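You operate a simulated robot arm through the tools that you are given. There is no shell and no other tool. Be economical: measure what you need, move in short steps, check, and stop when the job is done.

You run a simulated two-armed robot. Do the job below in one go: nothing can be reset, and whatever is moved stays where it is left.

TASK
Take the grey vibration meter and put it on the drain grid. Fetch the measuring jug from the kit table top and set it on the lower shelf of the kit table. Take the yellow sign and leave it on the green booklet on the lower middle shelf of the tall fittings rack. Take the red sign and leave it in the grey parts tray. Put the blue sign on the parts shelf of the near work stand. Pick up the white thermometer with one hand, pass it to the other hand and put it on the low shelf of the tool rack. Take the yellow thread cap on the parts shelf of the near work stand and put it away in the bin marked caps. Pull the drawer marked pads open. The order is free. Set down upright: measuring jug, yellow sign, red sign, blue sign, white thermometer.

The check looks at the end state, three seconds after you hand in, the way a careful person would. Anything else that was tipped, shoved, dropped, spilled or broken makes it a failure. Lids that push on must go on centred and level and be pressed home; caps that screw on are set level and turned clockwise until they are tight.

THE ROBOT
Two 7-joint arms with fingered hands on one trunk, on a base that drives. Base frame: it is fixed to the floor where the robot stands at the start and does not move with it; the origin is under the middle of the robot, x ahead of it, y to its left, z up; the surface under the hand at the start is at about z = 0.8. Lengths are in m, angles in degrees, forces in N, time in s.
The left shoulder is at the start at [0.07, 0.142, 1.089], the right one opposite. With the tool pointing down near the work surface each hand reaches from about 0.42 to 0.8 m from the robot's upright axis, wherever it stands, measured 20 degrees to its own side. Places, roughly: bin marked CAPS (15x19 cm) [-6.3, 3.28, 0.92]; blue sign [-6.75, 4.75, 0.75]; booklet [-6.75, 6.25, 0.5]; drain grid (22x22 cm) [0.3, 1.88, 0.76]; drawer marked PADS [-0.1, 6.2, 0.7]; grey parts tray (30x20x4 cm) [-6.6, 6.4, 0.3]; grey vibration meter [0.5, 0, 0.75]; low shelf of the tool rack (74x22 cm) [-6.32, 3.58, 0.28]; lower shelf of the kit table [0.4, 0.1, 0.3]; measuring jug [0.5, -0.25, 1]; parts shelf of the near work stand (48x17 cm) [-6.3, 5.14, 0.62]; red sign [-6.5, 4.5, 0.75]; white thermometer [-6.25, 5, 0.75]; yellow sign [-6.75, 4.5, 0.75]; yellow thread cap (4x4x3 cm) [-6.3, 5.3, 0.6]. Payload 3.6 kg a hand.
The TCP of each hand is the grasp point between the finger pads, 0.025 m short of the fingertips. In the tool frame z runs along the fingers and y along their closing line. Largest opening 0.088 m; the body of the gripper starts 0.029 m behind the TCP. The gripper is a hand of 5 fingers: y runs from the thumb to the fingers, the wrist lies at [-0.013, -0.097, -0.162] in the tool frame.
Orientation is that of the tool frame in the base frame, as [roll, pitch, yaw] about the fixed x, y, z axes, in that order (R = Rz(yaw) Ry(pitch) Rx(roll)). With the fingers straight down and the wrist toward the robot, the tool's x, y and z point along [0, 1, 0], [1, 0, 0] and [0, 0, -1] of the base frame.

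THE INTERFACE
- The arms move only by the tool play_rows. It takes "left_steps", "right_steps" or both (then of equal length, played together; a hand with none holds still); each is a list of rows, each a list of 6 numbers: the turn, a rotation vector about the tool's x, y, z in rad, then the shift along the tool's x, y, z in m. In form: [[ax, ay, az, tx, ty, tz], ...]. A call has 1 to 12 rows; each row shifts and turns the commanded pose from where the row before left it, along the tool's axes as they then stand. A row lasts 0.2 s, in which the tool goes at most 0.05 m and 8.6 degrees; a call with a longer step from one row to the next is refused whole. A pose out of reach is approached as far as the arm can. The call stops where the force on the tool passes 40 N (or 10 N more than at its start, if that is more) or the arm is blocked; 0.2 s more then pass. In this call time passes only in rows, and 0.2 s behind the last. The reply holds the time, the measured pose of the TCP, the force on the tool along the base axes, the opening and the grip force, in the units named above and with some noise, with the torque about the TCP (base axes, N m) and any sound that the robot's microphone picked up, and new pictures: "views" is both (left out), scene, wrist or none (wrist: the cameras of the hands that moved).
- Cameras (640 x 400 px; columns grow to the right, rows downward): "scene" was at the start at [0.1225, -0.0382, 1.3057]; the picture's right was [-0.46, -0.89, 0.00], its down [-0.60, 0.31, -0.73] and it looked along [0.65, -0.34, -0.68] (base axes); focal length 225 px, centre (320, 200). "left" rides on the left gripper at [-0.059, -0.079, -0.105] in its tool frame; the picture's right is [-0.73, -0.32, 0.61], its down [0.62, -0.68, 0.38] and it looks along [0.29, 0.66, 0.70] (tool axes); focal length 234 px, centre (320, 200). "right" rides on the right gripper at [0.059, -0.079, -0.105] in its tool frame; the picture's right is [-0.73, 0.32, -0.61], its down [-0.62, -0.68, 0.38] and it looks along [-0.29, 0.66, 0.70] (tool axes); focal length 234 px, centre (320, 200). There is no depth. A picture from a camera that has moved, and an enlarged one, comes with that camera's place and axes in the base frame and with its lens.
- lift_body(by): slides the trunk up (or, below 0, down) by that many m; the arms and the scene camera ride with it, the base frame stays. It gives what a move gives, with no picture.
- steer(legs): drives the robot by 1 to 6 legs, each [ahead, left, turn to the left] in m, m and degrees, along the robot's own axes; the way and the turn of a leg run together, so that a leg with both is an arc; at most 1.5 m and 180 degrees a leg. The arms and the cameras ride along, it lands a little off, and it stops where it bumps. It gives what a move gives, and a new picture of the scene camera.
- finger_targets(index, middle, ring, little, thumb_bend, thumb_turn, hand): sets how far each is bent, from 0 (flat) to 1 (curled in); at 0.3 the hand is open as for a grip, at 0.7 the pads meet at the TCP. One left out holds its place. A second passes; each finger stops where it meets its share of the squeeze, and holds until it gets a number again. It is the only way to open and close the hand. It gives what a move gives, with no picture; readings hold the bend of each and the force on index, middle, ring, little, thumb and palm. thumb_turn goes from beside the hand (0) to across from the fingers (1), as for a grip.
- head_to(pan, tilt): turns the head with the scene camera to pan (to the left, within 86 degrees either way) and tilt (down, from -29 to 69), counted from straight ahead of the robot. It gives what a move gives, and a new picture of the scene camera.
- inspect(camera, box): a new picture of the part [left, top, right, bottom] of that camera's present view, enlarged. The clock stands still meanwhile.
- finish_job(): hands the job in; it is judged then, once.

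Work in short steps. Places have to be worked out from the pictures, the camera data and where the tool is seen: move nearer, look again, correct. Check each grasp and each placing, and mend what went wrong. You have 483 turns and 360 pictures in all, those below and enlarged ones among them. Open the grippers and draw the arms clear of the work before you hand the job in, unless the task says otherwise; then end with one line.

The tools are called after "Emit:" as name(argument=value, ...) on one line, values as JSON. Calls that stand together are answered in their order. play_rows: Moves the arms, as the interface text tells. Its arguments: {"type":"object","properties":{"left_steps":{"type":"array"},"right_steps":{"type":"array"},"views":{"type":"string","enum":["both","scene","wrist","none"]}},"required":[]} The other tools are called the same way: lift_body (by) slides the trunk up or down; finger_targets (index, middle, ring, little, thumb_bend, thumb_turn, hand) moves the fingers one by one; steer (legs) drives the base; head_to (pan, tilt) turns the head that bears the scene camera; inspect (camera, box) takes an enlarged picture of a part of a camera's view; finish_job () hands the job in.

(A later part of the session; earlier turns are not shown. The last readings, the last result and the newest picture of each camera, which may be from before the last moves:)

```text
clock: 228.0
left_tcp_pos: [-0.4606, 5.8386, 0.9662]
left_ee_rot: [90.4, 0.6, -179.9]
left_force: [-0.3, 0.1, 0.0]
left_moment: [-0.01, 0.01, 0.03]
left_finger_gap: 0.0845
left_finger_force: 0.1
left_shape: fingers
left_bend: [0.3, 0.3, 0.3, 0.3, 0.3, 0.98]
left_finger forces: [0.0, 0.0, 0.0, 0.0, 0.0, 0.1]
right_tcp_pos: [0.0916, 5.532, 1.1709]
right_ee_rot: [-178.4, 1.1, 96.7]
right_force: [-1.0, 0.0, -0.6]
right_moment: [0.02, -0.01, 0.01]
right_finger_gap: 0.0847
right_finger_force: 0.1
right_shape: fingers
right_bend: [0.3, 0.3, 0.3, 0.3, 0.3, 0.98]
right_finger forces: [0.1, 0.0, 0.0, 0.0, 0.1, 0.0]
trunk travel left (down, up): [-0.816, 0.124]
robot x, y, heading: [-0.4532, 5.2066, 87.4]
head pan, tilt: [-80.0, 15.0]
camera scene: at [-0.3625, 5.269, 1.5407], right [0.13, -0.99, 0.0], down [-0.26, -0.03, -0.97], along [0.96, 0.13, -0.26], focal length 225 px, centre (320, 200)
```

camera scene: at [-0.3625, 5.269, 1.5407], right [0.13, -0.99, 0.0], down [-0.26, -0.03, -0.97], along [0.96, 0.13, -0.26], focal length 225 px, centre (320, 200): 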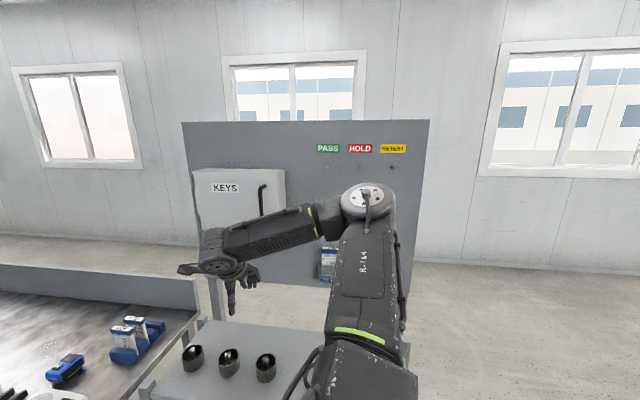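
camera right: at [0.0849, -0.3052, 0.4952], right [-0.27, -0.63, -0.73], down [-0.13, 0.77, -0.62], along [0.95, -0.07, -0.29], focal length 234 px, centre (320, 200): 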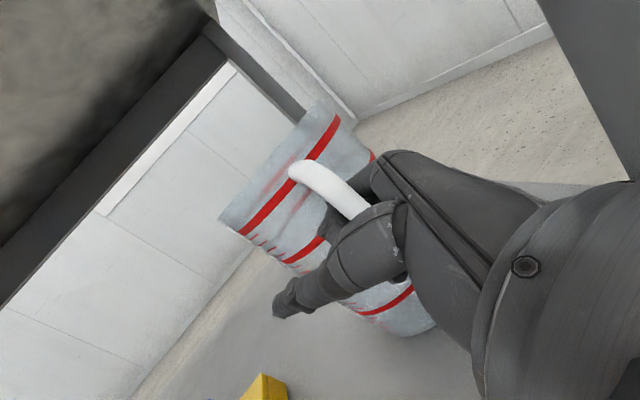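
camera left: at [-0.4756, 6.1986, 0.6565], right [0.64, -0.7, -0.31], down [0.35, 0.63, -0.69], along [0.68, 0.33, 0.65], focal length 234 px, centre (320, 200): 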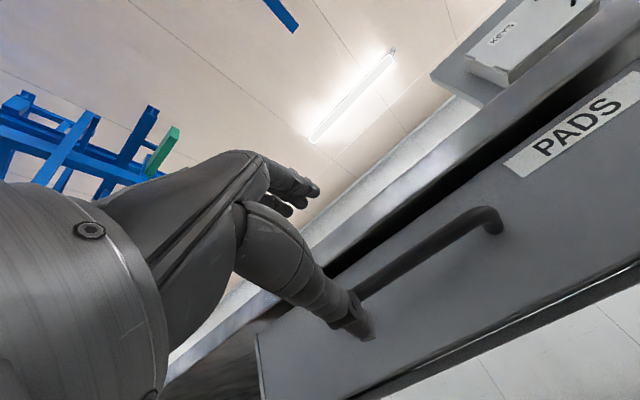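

Emit:
steer(legs=[[-0.3, 0, 2.5], [-1.0, 0, 0], [-1.0, 0, 0]])

```text
clock: 239.6
left_tcp_pos: [-0.4776, 3.5362, 0.9659]
left_ee_rot: [90.4, 0.7, -175.3]
left_force: [1.1, 0.5, -0.5]
left_moment: [-0.02, -0.02, -0.02]
left_finger_gap: 0.0846
left_finger_force: 0.0
left_shape: fingers
left_bend: [0.3, 0.3, 0.3, 0.3, 0.3, 0.98]
left_finger forces: [0.1, 0.0, 0.0, 0.0, 0.0, 0.0]
right_tcp_pos: [0.0995, 3.2756, 1.1716]
right_ee_rot: [-178.3, 1.1, 101.5]
right_force: [-0.1, 0.9, 0.7]
right_moment: [0.01, 0.0, 0.01]
right_finger_gap: 0.0846
right_finger_force: 0.0
right_shape: fingers
right_bend: [0.3, 0.3, 0.3, 0.3, 0.3, 0.98]
right_finger forces: [0.1, 0.0, 0.0, 0.0, 0.0, 0.0]
trunk travel left (down, up): [-0.816, 0.124]
robot x, y, heading: [-0.4197, 2.9049, 91.8]
head pan, tilt: [-80.0, 15.0]
camera scene: at [-0.3318, 2.9756, 1.5407], right [0.21, -0.98, 0.0], down [-0.25, -0.06, -0.97], along [0.94, 0.2, -0.26], focal length 225 px, centre (320, 200)
```

scene: 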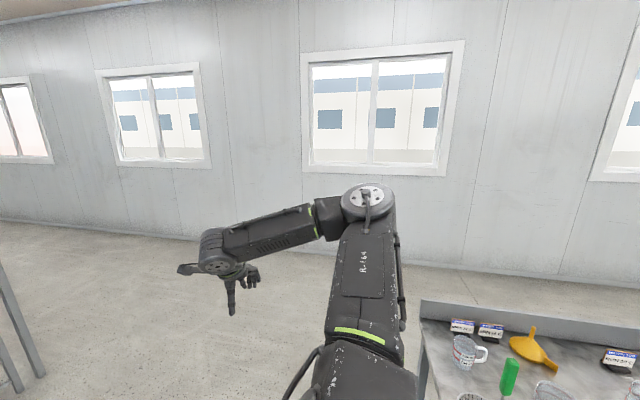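

Emit:
steer(legs=[[-0.8, 0.6, 0], [0, 0, 88]])

Emit:
head_to(pan=0, tilt=15)

```text
clock: 248.6
left_tcp_pos: [-1.6375, 2.0239, 0.9657]
left_ee_rot: [90.4, 0.7, -86.0]
left_force: [-0.4, 0.7, -0.3]
left_moment: [-0.04, 0.04, 0.01]
left_finger_gap: 0.0845
left_finger_force: 0.0
left_shape: fingers
left_bend: [0.3, 0.3, 0.3, 0.3, 0.3, 0.98]
left_finger forces: [0.0, 0.0, 0.0, 0.1, 0.0, 0.1]
right_tcp_pos: [-1.3723, 2.5977, 1.1725]
right_ee_rot: [-178.2, 1.1, -169.1]
right_force: [-0.4, 0.4, 0.1]
right_moment: [-0.03, 0.02, -0.01]
right_finger_gap: 0.0845
right_finger_force: 0.1
right_shape: fingers
right_bend: [0.3, 0.3, 0.3, 0.3, 0.3, 0.98]
right_finger forces: [0.1, 0.0, 0.0, 0.0, 0.0, 0.1]
trunk travel left (down, up): [-0.816, 0.124]
robot x, y, heading: [-1.0071, 2.0742, -178.5]
head pan, tilt: [-80.0, 15.0]
camera scene: at [-1.077, 2.1658, 1.5407], right [0.98, 0.2, 0.0], down [0.05, -0.25, -0.97], along [-0.2, 0.95, -0.26], focal length 225 px, centre (320, 200)
```

scene: 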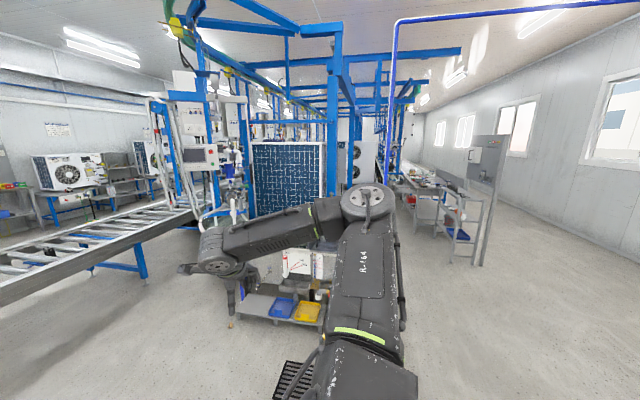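

```text
clock: 250.2
left_tcp_pos: [-1.6363, 2.0239, 0.9666]
left_ee_rot: [90.4, 0.6, -85.9]
left_force: [-0.4, 0.4, -0.8]
left_moment: [0.0, -0.02, 0.01]
left_finger_gap: 0.0844
left_finger_force: 0.0
left_shape: fingers
left_bend: [0.3, 0.3, 0.3, 0.3, 0.3, 0.98]
left_finger forces: [0.1, 0.1, 0.1, 0.1, 0.0, 0.1]
right_tcp_pos: [-1.3725, 2.5986, 1.1716]
right_ee_rot: [-178.3, 1.2, -169.1]
right_force: [1.2, 0.7, 0.2]
right_moment: [-0.02, 0.0, 0.01]
right_finger_gap: 0.0843
right_finger_force: 0.0
right_shape: fingers
right_bend: [0.3, 0.3, 0.3, 0.3, 0.3, 0.98]
right_finger forces: [0.0, 0.0, 0.0, 0.1, 0.0, 0.0]
trunk travel left (down, up): [-0.816, 0.124]
robot x, y, heading: [-1.0092, 2.0759, -178.6]
head pan, tilt: [0.0, 15.0]
camera scene: at [-1.1515, 2.0717, 1.5407], right [-0.03, 1.0, 0.0], down [0.26, 0.01, -0.97], along [-0.97, -0.03, -0.26], focal length 225 px, centre (320, 200)
```

scene: 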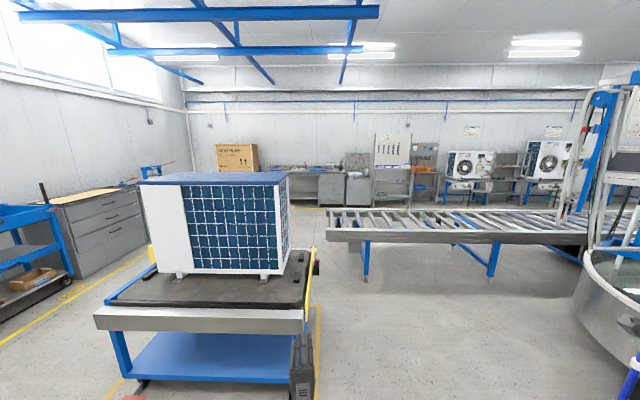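

The conveyor and a cart block directly ahead; the clear way is along y≈0.1, then behind the conveyor at x≈-4.7. I take it.

Emit:
steer(legs=[[0, 1.0, 0], [0, 0.95, -1.5], [1.4, 0, 0], [1.4, 0, 0]])

```text
clock: 273.1
left_tcp_pos: [-4.3885, 0.0927, 0.9655]
left_ee_rot: [90.3, 0.6, -87.1]
left_force: [-0.8, -0.3, 0.2]
left_moment: [0.0, 0.03, 0.01]
left_finger_gap: 0.0845
left_finger_force: 0.0
left_shape: fingers
left_bend: [0.3, 0.3, 0.3, 0.3, 0.3, 0.98]
left_finger forces: [0.0, 0.1, 0.0, 0.0, 0.0, 0.1]
right_tcp_pos: [-4.1115, 0.6608, 1.1713]
right_ee_rot: [-178.3, 1.1, -170.3]
right_force: [0.8, -0.2, 0.1]
right_moment: [-0.02, 0.01, 0.0]
right_finger_gap: 0.0849
right_finger_force: 0.2
right_shape: fingers
right_bend: [0.3, 0.3, 0.3, 0.3, 0.3, 0.98]
right_finger forces: [0.0, 0.0, 0.0, 0.0, 0.0, 0.0]
trunk travel left (down, up): [-0.816, 0.124]
robot x, y, heading: [-3.7561, 0.1299, -179.5]
head pan, tilt: [0.0, 15.0]
camera scene: at [-3.9017, 0.1296, 1.5407], right [-0.01, 1.0, 0.0], down [0.26, 0.0, -0.97], along [-0.97, -0.01, -0.26], focal length 225 px, centre (320, 200)
```

scene: 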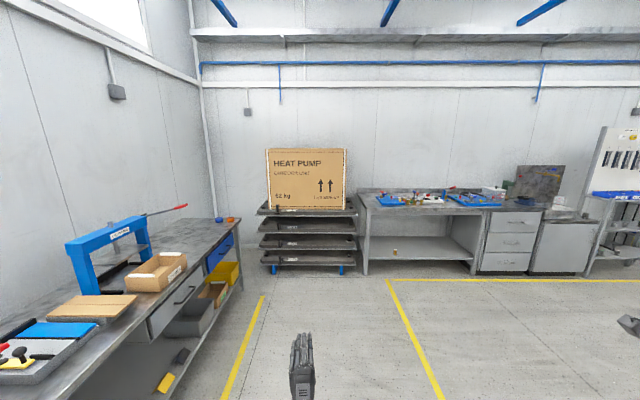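

Emit:
steer(legs=[[0.95, 0, 0], [0, -1.4, 0], [0, -1.4, 0], [0, -1.2, 0]])

Emit:
head_to(pan=-35, tilt=25)

```text
clock: 297.2
left_tcp_pos: [-5.3432, 4.1693, 0.9661]
left_ee_rot: [90.4, 0.7, -89.8]
left_force: [-0.7, -0.1, 1.0]
left_moment: [-0.02, -0.05, 0.01]
left_finger_gap: 0.0841
left_finger_force: 0.1
left_shape: fingers
left_bend: [0.3, 0.3, 0.3, 0.3, 0.3, 0.98]
left_finger forces: [0.1, 0.0, 0.0, 0.1, 0.0, 0.1]
right_tcp_pos: [-5.0397, 4.725, 1.1726]
right_ee_rot: [-178.4, 1.1, -172.8]
right_force: [0.0, 0.4, 0.2]
right_moment: [0.02, 0.05, -0.03]
right_finger_gap: 0.0844
right_finger_force: 0.1
right_shape: fingers
right_bend: [0.3, 0.3, 0.3, 0.3, 0.3, 0.98]
right_finger forces: [0.1, 0.0, 0.0, 0.0, 0.0, 0.0]
trunk travel left (down, up): [-0.816, 0.124]
robot x, y, heading: [-4.7108, 4.177, 178.2]
head pan, tilt: [0.0, 15.0]
camera scene: at [-4.8554, 4.1841, 1.5407], right [0.04, 1.0, 0.0], down [0.26, -0.01, -0.97], along [-0.97, 0.04, -0.26], focal length 225 px, centre (320, 200)
```

scene: 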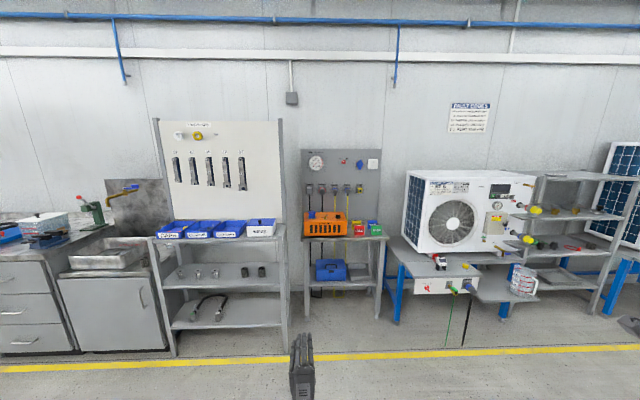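

```text
clock: 298.2
left_tcp_pos: [-5.3427, 4.1704, 0.9663]
left_ee_rot: [90.4, 0.7, -89.7]
left_force: [1.2, -0.8, 0.5]
left_moment: [0.03, 0.02, 0.04]
left_finger_gap: 0.0846
left_finger_force: 0.1
left_shape: fingers
left_bend: [0.3, 0.3, 0.3, 0.3, 0.3, 0.98]
left_finger forces: [0.0, 0.0, 0.0, 0.0, 0.0, 0.0]
right_tcp_pos: [-5.0396, 4.7255, 1.1721]
right_ee_rot: [-178.4, 1.0, -172.9]
right_force: [-0.2, 1.2, 0.6]
right_moment: [0.02, 0.0, 0.0]
right_finger_gap: 0.0846
right_finger_force: 0.0
right_shape: fingers
right_bend: [0.3, 0.3, 0.3, 0.3, 0.3, 0.98]
right_finger forces: [0.0, 0.0, 0.0, 0.0, 0.0, 0.0]
trunk travel left (down, up): [-0.816, 0.124]
robot x, y, heading: [-4.7091, 4.1779, 177.9]
head pan, tilt: [-35.0, 25.0]
camera scene: at [-4.8355, 4.2364, 1.5245], right [0.6, 0.8, 0.0], down [0.34, -0.26, -0.91], along [-0.72, 0.55, -0.42], focal length 225 px, centre (320, 200)
```

scene: 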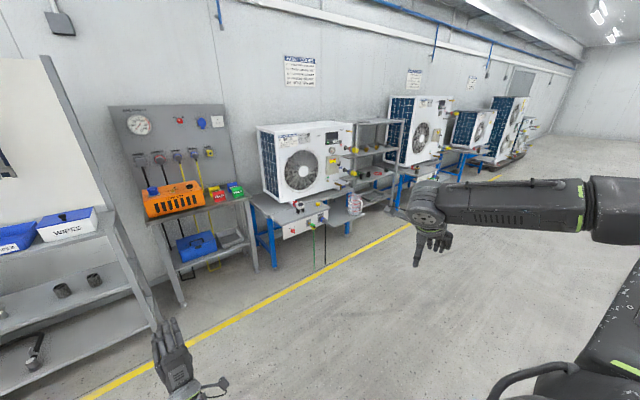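

I zoom in on the stations.

Emit:
inspect(camera="scene", box=[120, 120, 280, 300])

Emit:
inspect(camera="scene", box=[250, 110, 410, 260])

```text
2.22 times, centred on (200, 210) of scene
camera zoom: at [-4.8355, 4.2364, 1.5245], right [0.6, 0.8, 0.0], down [0.34, -0.26, -0.91], along [-0.72, 0.55, -0.42], focal length 499 px, centre (587, 178)
```

zoom: 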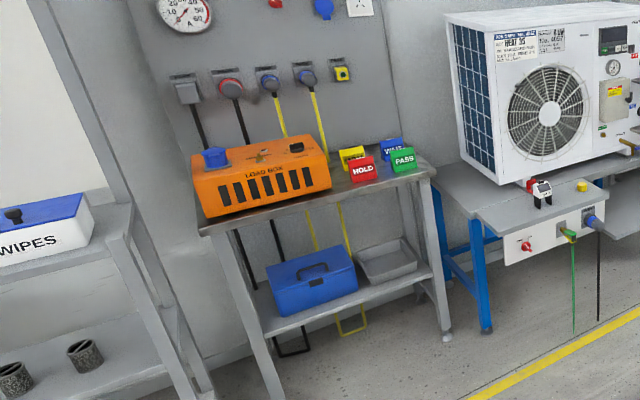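

```text
2.67 times, centred on (330, 185) of scene
camera zoom: at [-4.8355, 4.2364, 1.5245], right [0.6, 0.8, 0.0], down [0.34, -0.26, -0.91], along [-0.72, 0.55, -0.42], focal length 599 px, centre (293, 240)
```

zoom: 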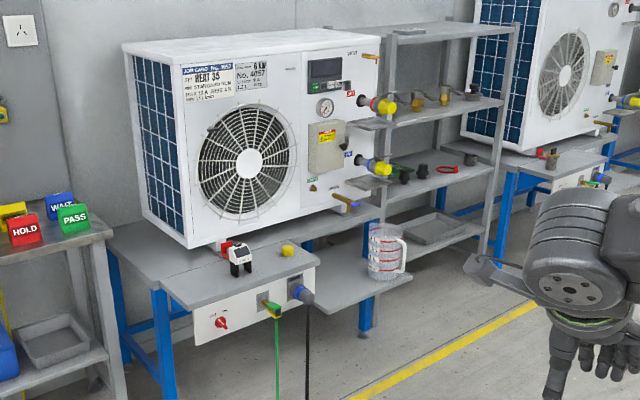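

The signs stand on the small test stand (HOLD red, WAIT blue, a yellow one, green PASS). I put the left hand back to tool-down and approach.

Emit:
play_rows(left_steps=[[0.143, 0, 0, 0, 0, 0], [0.143, 0, 0, 0, 0, 0], [0.143, 0, 0, 0, 0, 0], [0.143, 0, 0, 0, 0, 0], [0.143, 0, 0, 0, 0, 0], [0.143, 0, 0, 0, 0, 0], [0.143, 0, 0, 0, 0, 0], [0.143, 0, 0, 0, 0, 0], [0.143, 0, 0, 0, 0, 0], [0.143, 0, 0, 0, 0, 0], [0.143, 0, 0, 0, 0, 0]], views="none")

Emit:
play_rows(left_steps=[[0, 0, 0, 0.03, 0, -0.03], [0, 0, 0, 0.03, 0, -0.03], [0, 0, 0, 0.03, 0, -0.03], [0, 0, 0, 0.03, 0, -0.03], [0, 0, 0, 0.03, 0, -0.02], [0, 0, 0, 0.03, 0, -0.02]], views="none")

Emit:
steer(legs=[[0.8, -0.37, 2]])

Emit:
head_to(pan=0, tilt=35)

```text
clock: 300.6
left_tcp_pos: [-5.3424, 4.1691, 0.9674]
left_ee_rot: [-179.4, 0.6, -89.8]
left_force: [0.6, -0.1, -0.8]
left_moment: [-0.04, 0.03, -0.03]
left_finger_gap: 0.0847
left_finger_force: 0.0
left_shape: fingers
left_bend: [0.3, 0.3, 0.3, 0.3, 0.3, 0.98]
left_finger forces: [0.0, 0.1, 0.0, 0.0, 0.0, 0.0]
right_tcp_pos: [-5.041, 4.7246, 1.1719]
right_ee_rot: [-178.2, 1.1, -172.9]
right_force: [-0.1, 0.2, 0.9]
right_moment: [0.02, -0.01, 0.01]
right_finger_gap: 0.0845
right_finger_force: 0.0
right_shape: fingers
right_bend: [0.3, 0.3, 0.3, 0.3, 0.3, 0.98]
right_finger forces: [0.0, 0.1, 0.0, 0.1, 0.0, 0.0]
trunk travel left (down, up): [-0.816, 0.124]
robot x, y, heading: [-4.7113, 4.1801, 177.8]
head pan, tilt: [-35.0, 25.0]
```

```text
clock: 302.0
left_tcp_pos: [-5.393, 3.9893, 1.0901]
left_ee_rot: [-179.6, 0.8, -89.9]
left_force: [0.2, -0.8, -0.2]
left_moment: [0.0, -0.02, -0.03]
left_finger_gap: 0.0848
left_finger_force: 0.2
left_shape: fingers
left_bend: [0.3, 0.3, 0.3, 0.3, 0.3, 0.98]
left_finger forces: [0.1, 0.0, 0.0, 0.0, 0.0, 0.1]
left hand out of reach, approached as far as the arm can: row 2, 3, 4, 5, 6
right_tcp_pos: [-5.0404, 4.7246, 1.1726]
right_ee_rot: [-178.4, 1.2, -172.9]
right_force: [-0.7, 0.2, 0.2]
right_moment: [-0.01, -0.01, -0.02]
right_finger_gap: 0.0844
right_finger_force: 0.0
right_shape: fingers
right_bend: [0.3, 0.3, 0.3, 0.3, 0.3, 0.98]
right_finger forces: [0.0, 0.1, 0.1, 0.0, 0.0, 0.1]
trunk travel left (down, up): [-0.816, 0.124]
robot x, y, heading: [-4.7094, 4.1796, 178.2]
head pan, tilt: [-35.0, 25.0]
```

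```text
clock: 306.7
left_tcp_pos: [-6.187, 4.3536, 1.0895]
left_ee_rot: [-179.6, 0.8, -87.8]
left_force: [0.1, -0.3, 0.4]
left_moment: [-0.07, -0.01, 0.0]
left_finger_gap: 0.0846
left_finger_force: 0.0
left_shape: fingers
left_bend: [0.3, 0.3, 0.3, 0.3, 0.3, 0.98]
left_finger forces: [0.0, 0.0, 0.0, 0.0, 0.0, 0.0]
right_tcp_pos: [-5.8586, 5.101, 1.1709]
right_ee_rot: [-178.4, 1.0, -171.0]
right_force: [-0.3, -0.5, -0.2]
right_moment: [-0.01, 0.0, -0.02]
right_finger_gap: 0.0845
right_finger_force: 0.0
right_shape: fingers
right_bend: [0.3, 0.3, 0.3, 0.3, 0.3, 0.98]
right_finger forces: [0.0, 0.0, 0.0, 0.0, 0.1, 0.0]
trunk travel left (down, up): [-0.816, 0.124]
robot x, y, heading: [-5.5112, 4.5608, 179.7]
head pan, tilt: [-35.0, 25.0]
camera scene: at [-5.6383, 4.6198, 1.5245], right [0.58, 0.82, 0.0], down [0.34, -0.24, -0.91], along [-0.74, 0.52, -0.42], focal length 225 px, centre (320, 200)
```

scene: 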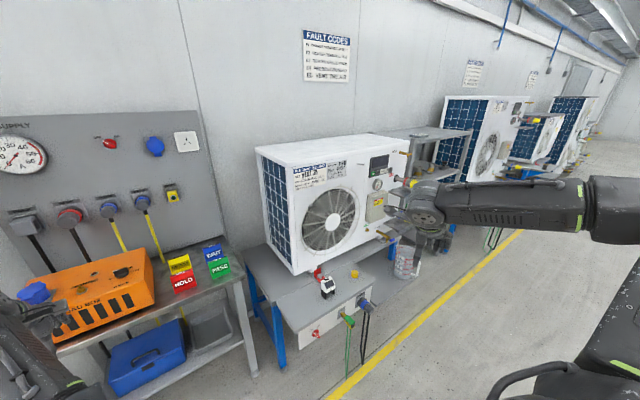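

```text
clock: 307.7
left_tcp_pos: [-6.1879, 4.3542, 1.0887]
left_ee_rot: [-179.6, 0.7, -87.7]
left_force: [0.9, -0.3, -0.3]
left_moment: [-0.03, 0.0, 0.02]
left_finger_gap: 0.0847
left_finger_force: 0.0
left_shape: fingers
left_bend: [0.3, 0.3, 0.3, 0.3, 0.3, 0.98]
left_finger forces: [0.0, 0.0, 0.0, 0.1, 0.0, 0.0]
right_tcp_pos: [-5.8596, 5.1014, 1.1727]
right_ee_rot: [-178.3, 1.1, -171.0]
right_force: [-0.3, -0.3, -0.3]
right_moment: [-0.02, -0.03, -0.01]
right_finger_gap: 0.0846
right_finger_force: 0.1
right_shape: fingers
right_bend: [0.3, 0.3, 0.3, 0.3, 0.3, 0.98]
right_finger forces: [0.1, 0.0, 0.0, 0.0, 0.0, 0.1]
trunk travel left (down, up): [-0.816, 0.124]
robot x, y, heading: [-5.5107, 4.5695, 179.6]
head pan, tilt: [0.0, 35.0]
camera scene: at [-5.6516, 4.5674, 1.5087], right [0.01, 1.0, 0.0], down [0.57, 0.0, -0.82], along [-0.82, 0.01, -0.57], focal length 225 px, centre (320, 200)
```

scene: 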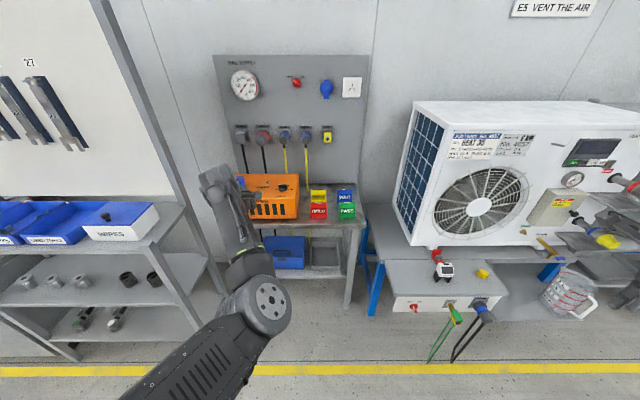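

Emit:
inspect(camera="scene", box=[240, 160, 380, 250])

Emit:
inspect(camera="scene", box=[380, 200, 640, 370])

```text
4.44 times, centred on (310, 205) of scene
camera zoom: at [-5.6516, 4.5674, 1.5087], right [0.01, 1.0, 0.0], down [0.57, 0.0, -0.82], along [-0.82, 0.01, -0.57], focal length 999 px, centre (364, 178)
```

zoom: 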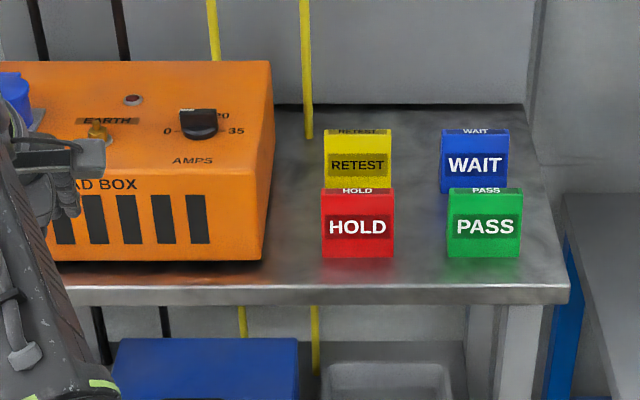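

```text
2.35 times, centred on (510, 285) of scene
camera zoom: at [-5.6516, 4.5674, 1.5087], right [0.01, 1.0, 0.0], down [0.57, 0.0, -0.82], along [-0.82, 0.01, -0.57], focal length 529 px, centre (-127, 0)
```

zoom: 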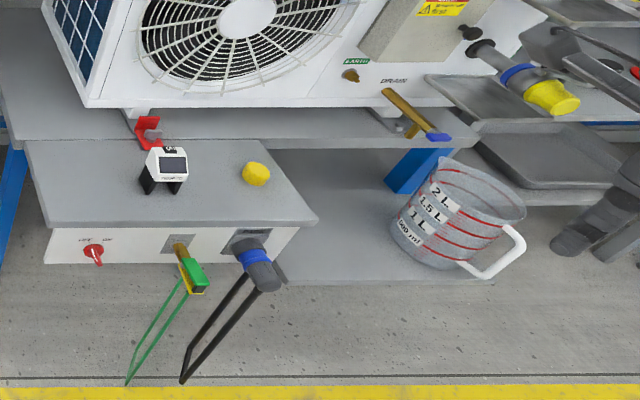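

The signs are small blocks; I'll pick them with a horizontal hand so they can go into the rack shelves. I turn the right hand to point forward (index up).

Emit:
play_rows(right_steps=[[0, 0.1428, 0, 0, 0, 0], [0, 0.1428, 0, 0, 0, 0], [0, 0.1428, 0, 0, 0, 0], [0, 0.1428, 0, 0, 0, 0], [0, 0.1428, 0, 0, 0, 0], [0, 0.1428, 0, 0, 0, 0], [0, 0.1428, 0, 0, 0, 0], [0, 0.1428, 0, 0, 0, 0], [0, 0.1428, 0, 0, 0, 0], [0, 0.1428, 0, 0, 0, 0], [0, 0.1428, 0, 0, 0, 0]], views="none")

Emit:
lift_body(by=-0.2)

Emit:
play_rows(right_steps=[[0, 0, 0, -0.03, -0.03, 0], [0, 0, 0, -0.03, -0.03, 0], [0, 0, 0, -0.03, -0.03, 0], [0, 0, 0, 0, -0.04, 0.02], [0, 0, 0, 0, -0.04, 0.02], [0, 0, 0, 0, -0.04, 0.02]])

```text
clock: 310.1
left_tcp_pos: [-6.188, 4.3533, 1.0891]
left_ee_rot: [-179.6, 0.8, -87.8]
left_force: [0.1, -0.7, -0.6]
left_moment: [-0.03, 0.01, 0.02]
left_finger_gap: 0.0846
left_finger_force: 0.0
left_shape: fingers
left_bend: [0.3, 0.3, 0.3, 0.3, 0.3, 0.98]
left_finger forces: [0.0, 0.0, 0.1, 0.0, 0.1, 0.1]
right_tcp_pos: [-5.8608, 5.101, 1.1707]
right_ee_rot: [-122.1, -88.1, 131.2]
right_force: [0.7, 1.1, 0.0]
right_moment: [-0.02, -0.03, -0.01]
right_finger_gap: 0.0843
right_finger_force: 0.0
right_shape: fingers
right_bend: [0.3, 0.3, 0.3, 0.3, 0.3, 0.98]
right_finger forces: [0.0, 0.1, 0.1, 0.1, 0.0, 0.0]
trunk travel left (down, up): [-0.816, 0.124]
robot x, y, heading: [-5.5141, 4.5669, 179.5]
head pan, tilt: [0.0, 35.0]
```

```text
clock: 312.3
left_tcp_pos: [-6.1872, 4.3543, 0.8895]
left_ee_rot: [-179.5, 0.7, -87.8]
left_force: [1.2, 0.7, -0.8]
left_moment: [0.01, 0.04, -0.01]
left_finger_gap: 0.0848
left_finger_force: 0.1
left_shape: fingers
left_bend: [0.3, 0.3, 0.3, 0.3, 0.3, 0.98]
left_finger forces: [0.0, 0.0, 0.0, 0.0, 0.0, 0.0]
right_tcp_pos: [-5.8598, 5.1016, 0.9721]
right_ee_rot: [-124.5, -88.1, 133.5]
right_force: [-0.3, -0.7, 0.6]
right_moment: [-0.01, 0.02, 0.0]
right_finger_gap: 0.0843
right_finger_force: 0.0
right_shape: fingers
right_bend: [0.3, 0.3, 0.3, 0.3, 0.3, 0.98]
right_finger forces: [0.1, 0.1, 0.1, 0.1, 0.1, 0.1]
trunk travel left (down, up): [-0.616, 0.324]
robot x, y, heading: [-5.5122, 4.5643, 179.7]
head pan, tilt: [0.0, 35.0]
```

```text
clock: 313.7
left_tcp_pos: [-6.1891, 4.354, 0.8889]
left_ee_rot: [-179.5, 0.6, -87.8]
left_force: [0.4, 0.0, -0.5]
left_moment: [0.01, 0.0, 0.01]
left_finger_gap: 0.0846
left_finger_force: 0.1
left_shape: fingers
left_bend: [0.3, 0.3, 0.3, 0.3, 0.3, 0.98]
left_finger forces: [0.1, 0.0, 0.1, 0.0, 0.0, 0.0]
right_tcp_pos: [-5.8743, 5.0008, 0.9409]
right_ee_rot: [-122.9, -88.1, 131.8]
right_force: [-0.6, 0.1, 1.0]
right_moment: [0.0, 0.0, 0.02]
right_finger_gap: 0.0845
right_finger_force: 0.1
right_shape: fingers
right_bend: [0.3, 0.3, 0.3, 0.3, 0.3, 0.98]
right_finger forces: [0.1, 0.0, 0.0, 0.0, 0.0, 0.0]
right hand out of reach, approached as far as the arm can: row 2, 3, 4, 5, 6
trunk travel left (down, up): [-0.616, 0.324]
robot x, y, heading: [-5.5094, 4.5638, 179.6]
head pan, tilt: [0.0, 35.0]
camera scene: at [-5.6522, 4.5677, 1.3086], right [0.01, 1.0, 0.0], down [0.57, 0.0, -0.82], along [-0.82, 0.0, -0.57], focal length 225 px, centre (320, 200)
camera right: at [-5.7605, 4.9406, 1.0036], right [0.57, 0.4, -0.72], down [-0.26, -0.75, -0.61], along [-0.78, 0.53, -0.32], focal length 234 px, centre (320, 200)
```

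scene: 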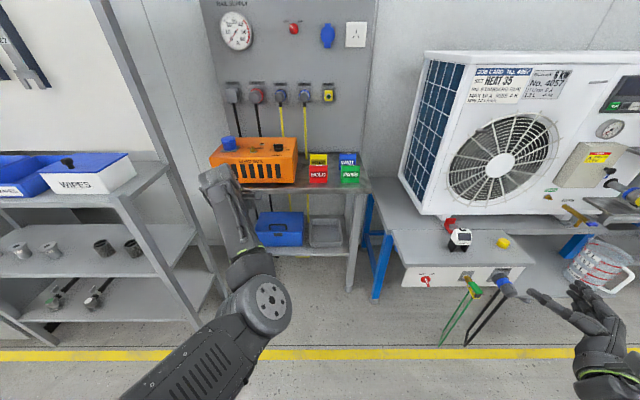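
right: 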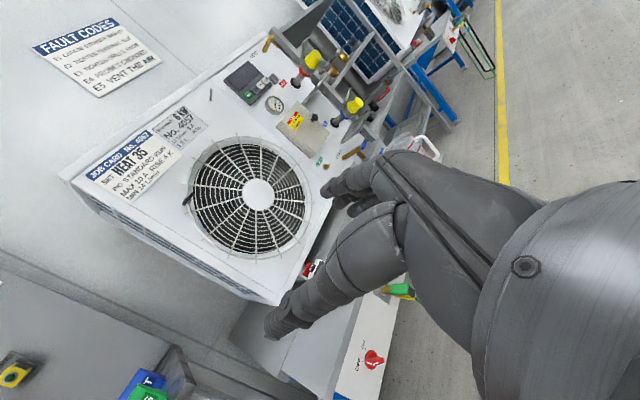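

Forward-pointing poses need the target well to the right. Before committing I look at the rack's shelves up close.

Emit:
steer(legs=[[-0.3, 0, 0], [0, -1.4, 0]])

Emit:
head_to(pan=-10, tilt=40)

```text
clock: 322.1
left_tcp_pos: [-5.8774, 5.7277, 0.8888]
left_ee_rot: [-179.5, 0.6, -89.0]
left_force: [0.6, -0.8, 0.7]
left_moment: [-0.01, 0.01, -0.02]
left_finger_gap: 0.0845
left_finger_force: 0.0
left_shape: fingers
left_bend: [0.3, 0.3, 0.3, 0.3, 0.3, 0.98]
left_finger forces: [0.0, 0.0, 0.0, 0.0, 0.0, 0.1]
right_tcp_pos: [-5.5515, 6.3656, 0.9428]
right_ee_rot: [-127.5, -88.1, 135.4]
right_force: [-0.1, 0.1, 0.2]
right_moment: [0.01, 0.0, 0.0]
right_finger_gap: 0.0847
right_finger_force: 0.1
right_shape: fingers
right_bend: [0.3, 0.3, 0.3, 0.3, 0.3, 0.98]
right_finger forces: [0.0, 0.0, 0.1, 0.0, 0.0, 0.0]
trunk travel left (down, up): [-0.616, 0.324]
robot x, y, heading: [-5.1957, 5.9265, 178.3]
head pan, tilt: [0.0, 35.0]
camera scene: at [-5.3376, 5.929, 1.3087], right [0.03, 1.0, 0.0], down [0.57, -0.02, -0.82], along [-0.82, 0.02, -0.57], focal length 225 px, centre (320, 200)
```

scene: 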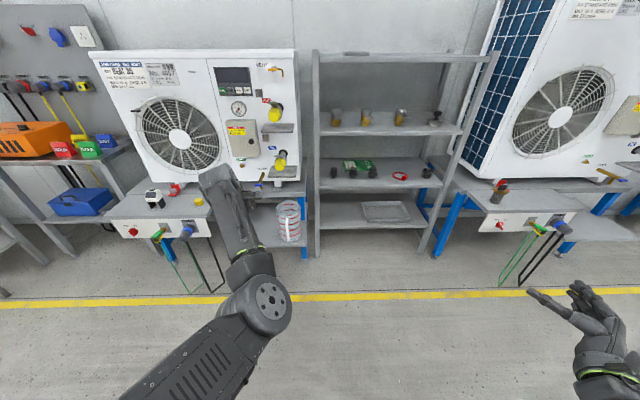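

```text
clock: 322.8
left_tcp_pos: [-5.8771, 5.7263, 0.8895]
left_ee_rot: [-179.6, 0.7, -89.0]
left_force: [-0.1, 0.1, 0.0]
left_moment: [0.02, 0.01, 0.01]
left_finger_gap: 0.0846
left_finger_force: 0.1
left_shape: fingers
left_bend: [0.3, 0.3, 0.3, 0.3, 0.3, 0.98]
left_finger forces: [0.0, 0.0, 0.0, 0.0, 0.0, 0.1]
right_tcp_pos: [-5.5513, 6.3661, 0.9431]
right_ee_rot: [-124.8, -88.0, 132.5]
right_force: [0.3, -0.5, 0.4]
right_moment: [0.02, 0.01, 0.0]
right_finger_gap: 0.0849
right_finger_force: 0.0
right_shape: fingers
right_bend: [0.3, 0.3, 0.3, 0.3, 0.3, 0.98]
right_finger forces: [0.0, 0.0, 0.1, 0.0, 0.0, 0.0]
trunk travel left (down, up): [-0.616, 0.324]
robot x, y, heading: [-5.1973, 5.9257, 178.3]
head pan, tilt: [-10.0, 40.0]
camera scene: at [-5.3329, 5.9433, 1.3012], right [0.2, 0.98, 0.0], down [0.63, -0.13, -0.77], along [-0.75, 0.15, -0.64], focal length 225 px, centre (320, 200)
```

scene: 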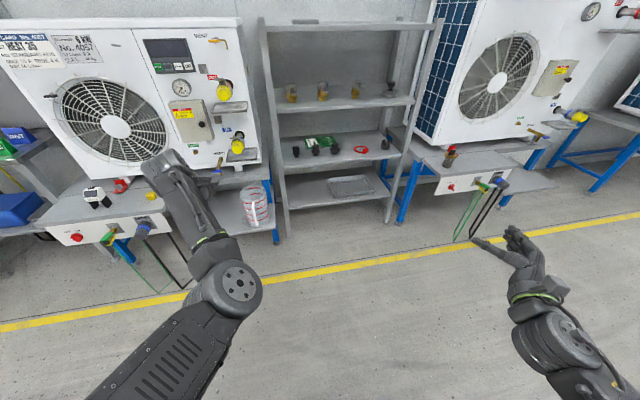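

Emit:
inspect(camera="scene", box=[250, 10, 450, 240])

Emit:
inspect(camera="scene", box=[30, 150, 290, 290])

```text
1.74 times, centred on (350, 125) of scene
camera zoom: at [-5.3329, 5.9433, 1.3012], right [0.2, 0.98, 0.0], down [0.63, -0.13, -0.77], along [-0.75, 0.15, -0.64], focal length 391 px, centre (268, 330)
```

zoom: 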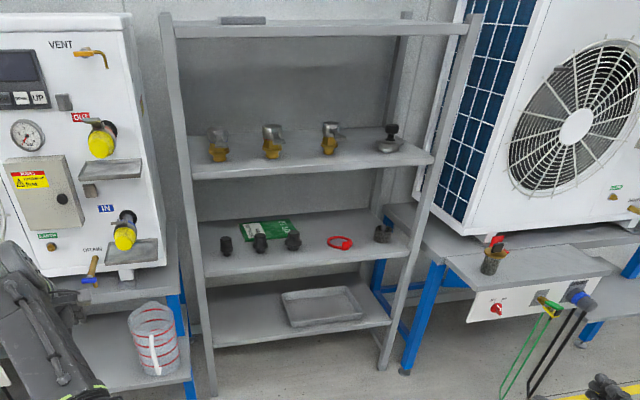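

```text
2.46 times, centred on (160, 220) of scene
camera zoom: at [-5.3329, 5.9433, 1.3012], right [0.2, 0.98, 0.0], down [0.63, -0.13, -0.77], along [-0.75, 0.15, -0.64], focal length 553 px, centre (714, 151)
```

zoom: 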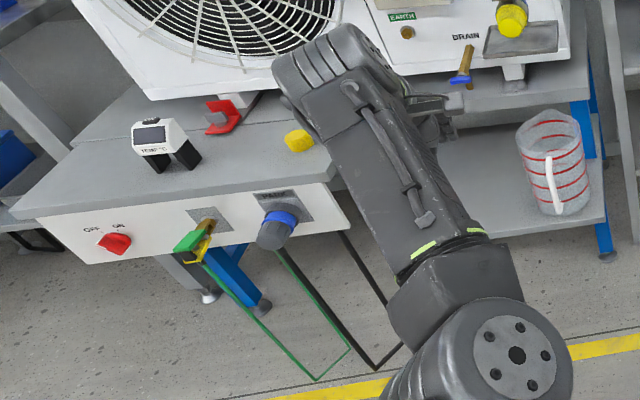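

The rack's lower-middle shelf is at z≈0.63 with ~0.3 m clearance, booklet at about (-6.70, 6.22) behind fittings. I go back to the sign stand to measure the signs, tilting the right hand to 45° meanwhile.

Emit:
play_rows(right_steps=[[0, -0.131, 0, 0, 0, 0], [0, -0.131, 0, 0, 0, 0], [0, -0.131, 0, 0, 0, 0], [0, -0.131, 0, 0, 0, 0], [0, -0.131, 0, 0, 0, 0], [0, -0.131, 0, 0, 0, 0]], views="none")

Emit:
steer(legs=[[0, 1.4, 1.5], [0.35, 0.3, 0]])

Emit:
head_to(pan=-10, tilt=40)

```text
clock: 324.2
left_tcp_pos: [-5.8786, 5.7257, 0.8888]
left_ee_rot: [-179.4, 0.7, -89.2]
left_force: [0.0, -0.2, -0.1]
left_moment: [-0.01, 0.01, 0.01]
left_finger_gap: 0.0844
left_finger_force: 0.1
left_shape: fingers
left_bend: [0.3, 0.3, 0.3, 0.3, 0.3, 0.98]
left_finger forces: [0.0, 0.0, 0.1, 0.1, 0.0, 0.0]
right_tcp_pos: [-5.5654, 6.3853, 0.9297]
right_ee_rot: [-177.9, -43.6, -173.7]
right_force: [-0.4, 0.1, -1.3]
right_moment: [0.02, 0.01, -0.01]
right_finger_gap: 0.0848
right_finger_force: 0.1
right_shape: fingers
right_bend: [0.3, 0.3, 0.3, 0.3, 0.3, 0.98]
right_finger forces: [0.0, 0.0, 0.0, 0.1, 0.1, 0.0]
right hand out of reach, approached as far as the arm can: row 1, 2, 3
trunk travel left (down, up): [-0.616, 0.324]
robot x, y, heading: [-5.1978, 5.9208, 178.6]
head pan, tilt: [-10.0, 40.0]
```

```text
clock: 333.4
left_tcp_pos: [-6.2132, 4.0397, 0.8887]
left_ee_rot: [-179.5, 0.9, -88.6]
left_force: [-1.0, 8.9, 0.2]
left_moment: [-0.46, -0.12, -0.15]
left_finger_gap: 0.0846
left_finger_force: 4.4
left_shape: fingers
left_bend: [0.3, 0.3, 0.3, 0.3, 0.3, 0.98]
left_finger forces: [0.0, 0.0, 0.1, 3.5, 0.1, 5.6]
right_tcp_pos: [-5.9127, 4.6999, 0.93]
right_ee_rot: [-177.5, -44.1, -172.8]
right_force: [-0.2, 0.5, 0.9]
right_moment: [0.0, -0.02, 0.02]
right_finger_gap: 0.0846
right_finger_force: 0.3
right_shape: fingers
right_bend: [0.3, 0.3, 0.3, 0.3, 0.3, 0.98]
right_finger forces: [0.1, 0.0, 0.1, 0.1, 0.0, 0.0]
trunk travel left (down, up): [-0.616, 0.324]
robot x, y, heading: [-5.5389, 4.2424, 179.8]
head pan, tilt: [-10.0, 40.0]
stopped in leg 2: the force on the tool passed its limit at 46 N (the readings are from after the stop); the commanded pose is now the measured one
camera scene: at [-5.6724, 4.2624, 1.3012], right [0.18, 0.98, 0.0], down [0.63, -0.12, -0.77], along [-0.75, 0.14, -0.64], focal length 225 px, centre (320, 200)
```

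scene: 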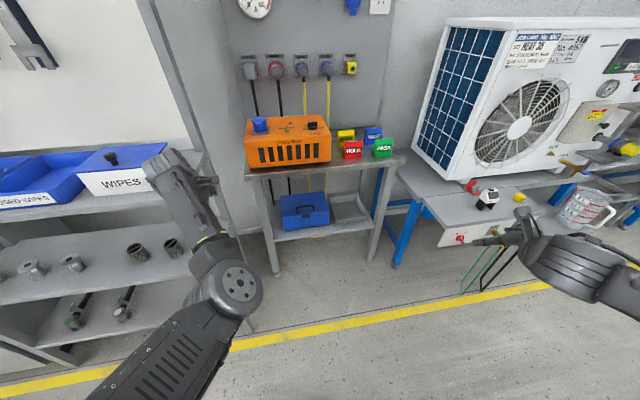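

```text
clock: 334.0
left_tcp_pos: [-6.2128, 4.0382, 0.8894]
left_ee_rot: [-179.4, 0.8, -88.6]
left_force: [-1.9, 11.0, 2.0]
left_moment: [-0.61, -0.04, -0.13]
left_finger_gap: 0.0847
left_finger_force: 5.8
left_shape: fingers
left_bend: [0.3, 0.3, 0.3, 0.3, 0.3, 0.98]
left_finger forces: [0.0, 0.0, 0.1, 4.8, 0.0, 6.5]
right_tcp_pos: [-5.914, 4.6995, 0.9294]
right_ee_rot: [-177.4, -43.9, -173.0]
right_force: [0.0, 1.0, -0.1]
right_moment: [0.0, -0.04, -0.04]
right_finger_gap: 0.0847
right_finger_force: 0.0
right_shape: fingers
right_bend: [0.3, 0.3, 0.3, 0.3, 0.3, 0.98]
right_finger forces: [0.0, 0.0, 0.0, 0.0, 0.0, 0.1]
trunk travel left (down, up): [-0.616, 0.324]
robot x, y, heading: [-5.5354, 4.2462, 179.4]
head pan, tilt: [-10.0, 40.0]
camera scene: at [-5.6729, 4.2631, 1.3011], right [0.18, 0.98, 0.0], down [0.63, -0.12, -0.77], along [-0.75, 0.14, -0.64], focal length 225 px, centre (320, 200)
```

scene: 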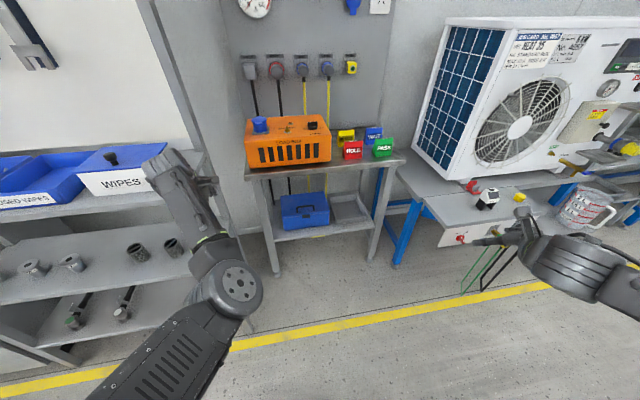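

The left hand bumped the tool-rack upright. I move away to the right and lift the left hand higher.

Emit:
steer(legs=[[0, -0.15, 0]])

Emit:
play_rows(left_steps=[[0, 0, 0, -0.02, 0, -0.04], [0, 0, 0, -0.02, 0, -0.04], [0, 0, 0, -0.02, 0, -0.04], [0, 0, 0, -0.02, 0, -0.04]], views="scene")

Emit:
inspect(camera="scene", box=[0, 100, 240, 260])

```text
clock: 335.4
left_tcp_pos: [-6.2136, 4.197, 0.8889]
left_ee_rot: [-179.4, 0.9, -88.7]
left_force: [1.4, 0.8, -0.3]
left_moment: [0.0, 0.0, -0.01]
left_finger_gap: 0.0847
left_finger_force: 0.1
left_shape: fingers
left_bend: [0.3, 0.3, 0.3, 0.3, 0.3, 0.98]
left_finger forces: [0.0, 0.0, 0.0, 0.0, 0.1, 0.1]
right_tcp_pos: [-5.9113, 4.8554, 0.9299]
right_ee_rot: [-177.5, -43.9, -173.1]
right_force: [-0.6, 0.6, -0.8]
right_moment: [0.0, 0.0, -0.02]
right_finger_gap: 0.0844
right_finger_force: 0.0
right_shape: fingers
right_bend: [0.3, 0.3, 0.3, 0.3, 0.3, 0.98]
right_finger forces: [0.0, 0.0, 0.0, 0.1, 0.0, 0.0]
trunk travel left (down, up): [-0.616, 0.324]
robot x, y, heading: [-5.5353, 4.4012, 179.7]
head pan, tilt: [-10.0, 40.0]
camera scene: at [-5.6715, 4.4174, 1.3011], right [0.18, 0.98, 0.0], down [0.63, -0.12, -0.77], along [-0.75, 0.14, -0.64], focal length 225 px, centre (320, 200)
```

scene: 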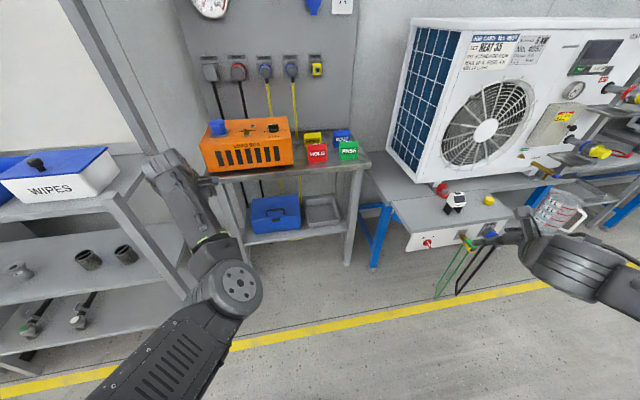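

```text
clock: 336.4
left_tcp_pos: [-6.2593, 4.2653, 1.0393]
left_ee_rot: [-179.4, 0.8, -88.7]
left_force: [-0.1, 0.1, 0.7]
left_moment: [0.0, 0.0, 0.0]
left_finger_gap: 0.0848
left_finger_force: 0.1
left_shape: fingers
left_bend: [0.3, 0.3, 0.3, 0.3, 0.3, 0.98]
left_finger forces: [0.0, 0.0, 0.0, 0.0, 0.1, 0.0]
left hand out of reach, approached as far as the arm can: row 1, 2, 3, 4
right_tcp_pos: [-5.91, 4.8554, 0.9296]
right_ee_rot: [-177.7, -43.9, -173.0]
right_force: [-0.2, 0.4, 0.3]
right_moment: [0.02, 0.0, 0.03]
right_finger_gap: 0.0843
right_finger_force: 0.1
right_shape: fingers
right_bend: [0.3, 0.3, 0.3, 0.3, 0.3, 0.98]
right_finger forces: [0.1, 0.0, 0.1, 0.0, 0.1, 0.0]
trunk travel left (down, up): [-0.616, 0.324]
robot x, y, heading: [-5.538, 4.4014, 179.4]
head pan, tilt: [-10.0, 40.0]
camera scene: at [-5.6706, 4.4176, 1.3012], right [0.18, 0.98, 0.0], down [0.63, -0.12, -0.77], along [-0.75, 0.14, -0.64], focal length 225 px, centre (320, 200)
```

scene: 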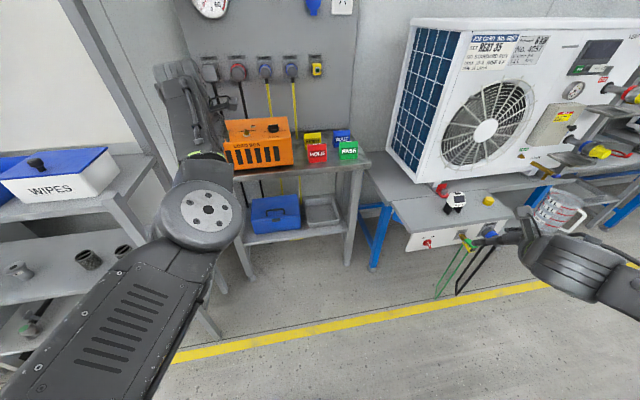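

```text
2.50 times, centred on (120, 180) of scene
camera zoom: at [-5.6706, 4.4176, 1.3012], right [0.18, 0.98, 0.0], down [0.63, -0.12, -0.77], along [-0.75, 0.14, -0.64], focal length 562 px, centre (820, 250)
```

zoom: 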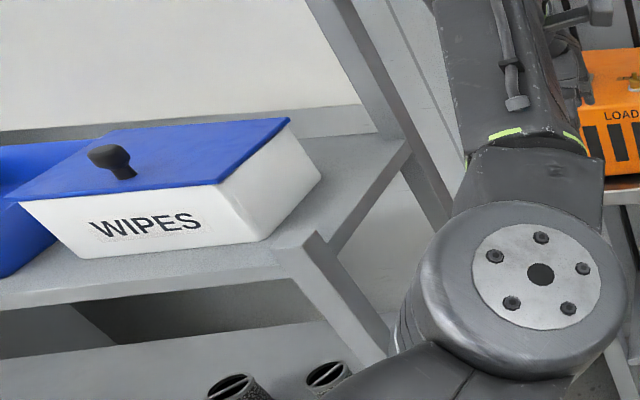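

Emit:
inspect(camera="scene", box=[280, 110, 380, 180])

Emit:
inspect(camera="right", box=[0, 0, 640, 400])

```text
5.71 times, centred on (330, 145) of scene
camera zoom: at [-5.6706, 4.4176, 1.3012], right [0.18, 0.98, 0.0], down [0.63, -0.12, -0.77], along [-0.75, 0.14, -0.64], focal length 1284 px, centre (263, 514)
```

zoom: 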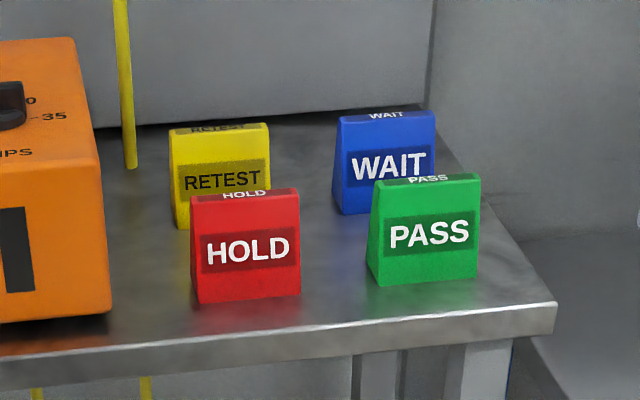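

```text
1.00 times, centred on (320, 200) of right (not enlarged: the box is as wide or as high as the picture)
camera zoom: at [-5.8691, 4.7857, 1.0472], right [0.89, 0.46, -0.08], down [0.29, -0.67, -0.69], along [-0.37, 0.59, -0.72], focal length 234 px, centre (320, 200)
```

zoom: 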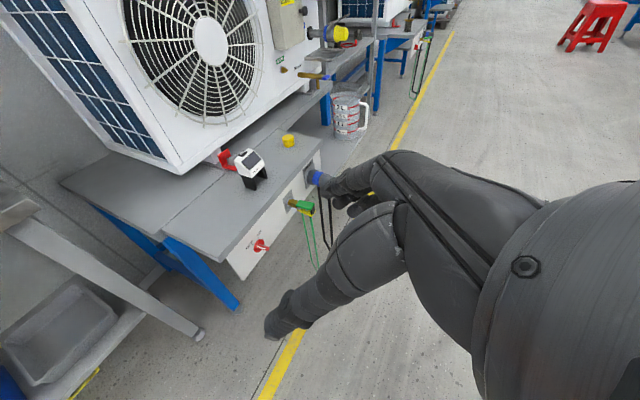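

Signs: red (-6.556,4.572), yellow (-6.69,4.57), blue (-6.70,4.72), stand top ≈0.775; wedges about 8 cm wide, so I'll grip by thickness. I test how far forward the 45°-tilted right hand can reach.

Emit:
play_rows(right_steps=[[0, 0, 0, 0.015, -0.03, 0.015], [0, 0, 0, 0.02, -0.03, 0.02], [0, 0, 0, 0.02, -0.03, 0.02], [0, 0, 0, 0.02, -0.03, 0.02], [0, 0, 0, 0.02, -0.03, 0.02], [0, 0, 0, 0.02, -0.03, 0.02]], views="scene")

```text
clock: 337.8
left_tcp_pos: [-6.2597, 4.2645, 1.0392]
left_ee_rot: [-179.4, 0.9, -88.7]
left_force: [0.8, -0.6, -0.8]
left_moment: [0.0, 0.02, 0.02]
left_finger_gap: 0.0843
left_finger_force: 0.0
left_shape: fingers
left_bend: [0.3, 0.3, 0.3, 0.3, 0.3, 0.98]
left_finger forces: [0.1, 0.1, 0.0, 0.0, 0.0, 0.1]
right_tcp_pos: [-5.9491, 4.801, 0.9334]
right_ee_rot: [-177.7, -43.8, -172.8]
right_force: [0.7, -0.6, -0.1]
right_moment: [0.02, -0.02, -0.02]
right_finger_gap: 0.0849
right_finger_force: 0.0
right_shape: fingers
right_bend: [0.3, 0.3, 0.3, 0.3, 0.3, 0.98]
right_finger forces: [0.0, 0.0, 0.0, 0.0, 0.1, 0.1]
right hand out of reach, approached as far as the arm can: row 1, 2, 3, 4, 5, 6
trunk travel left (down, up): [-0.616, 0.324]
robot x, y, heading: [-5.5358, 4.401, 179.3]
head pan, tilt: [-10.0, 40.0]
camera scene: at [-5.6718, 4.4169, 1.3011], right [0.18, 0.98, 0.0], down [0.63, -0.12, -0.77], along [-0.75, 0.14, -0.64], focal length 225 px, centre (320, 200)
```

scene: 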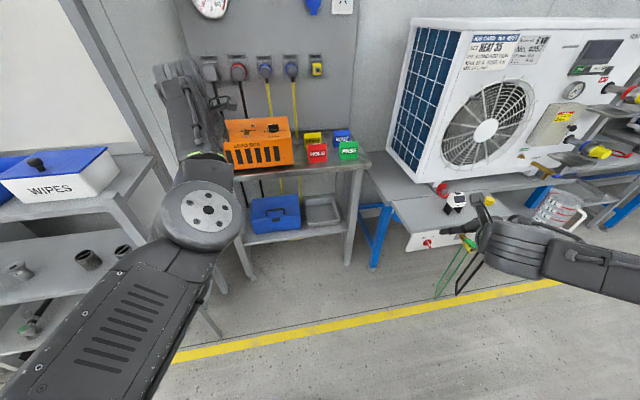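

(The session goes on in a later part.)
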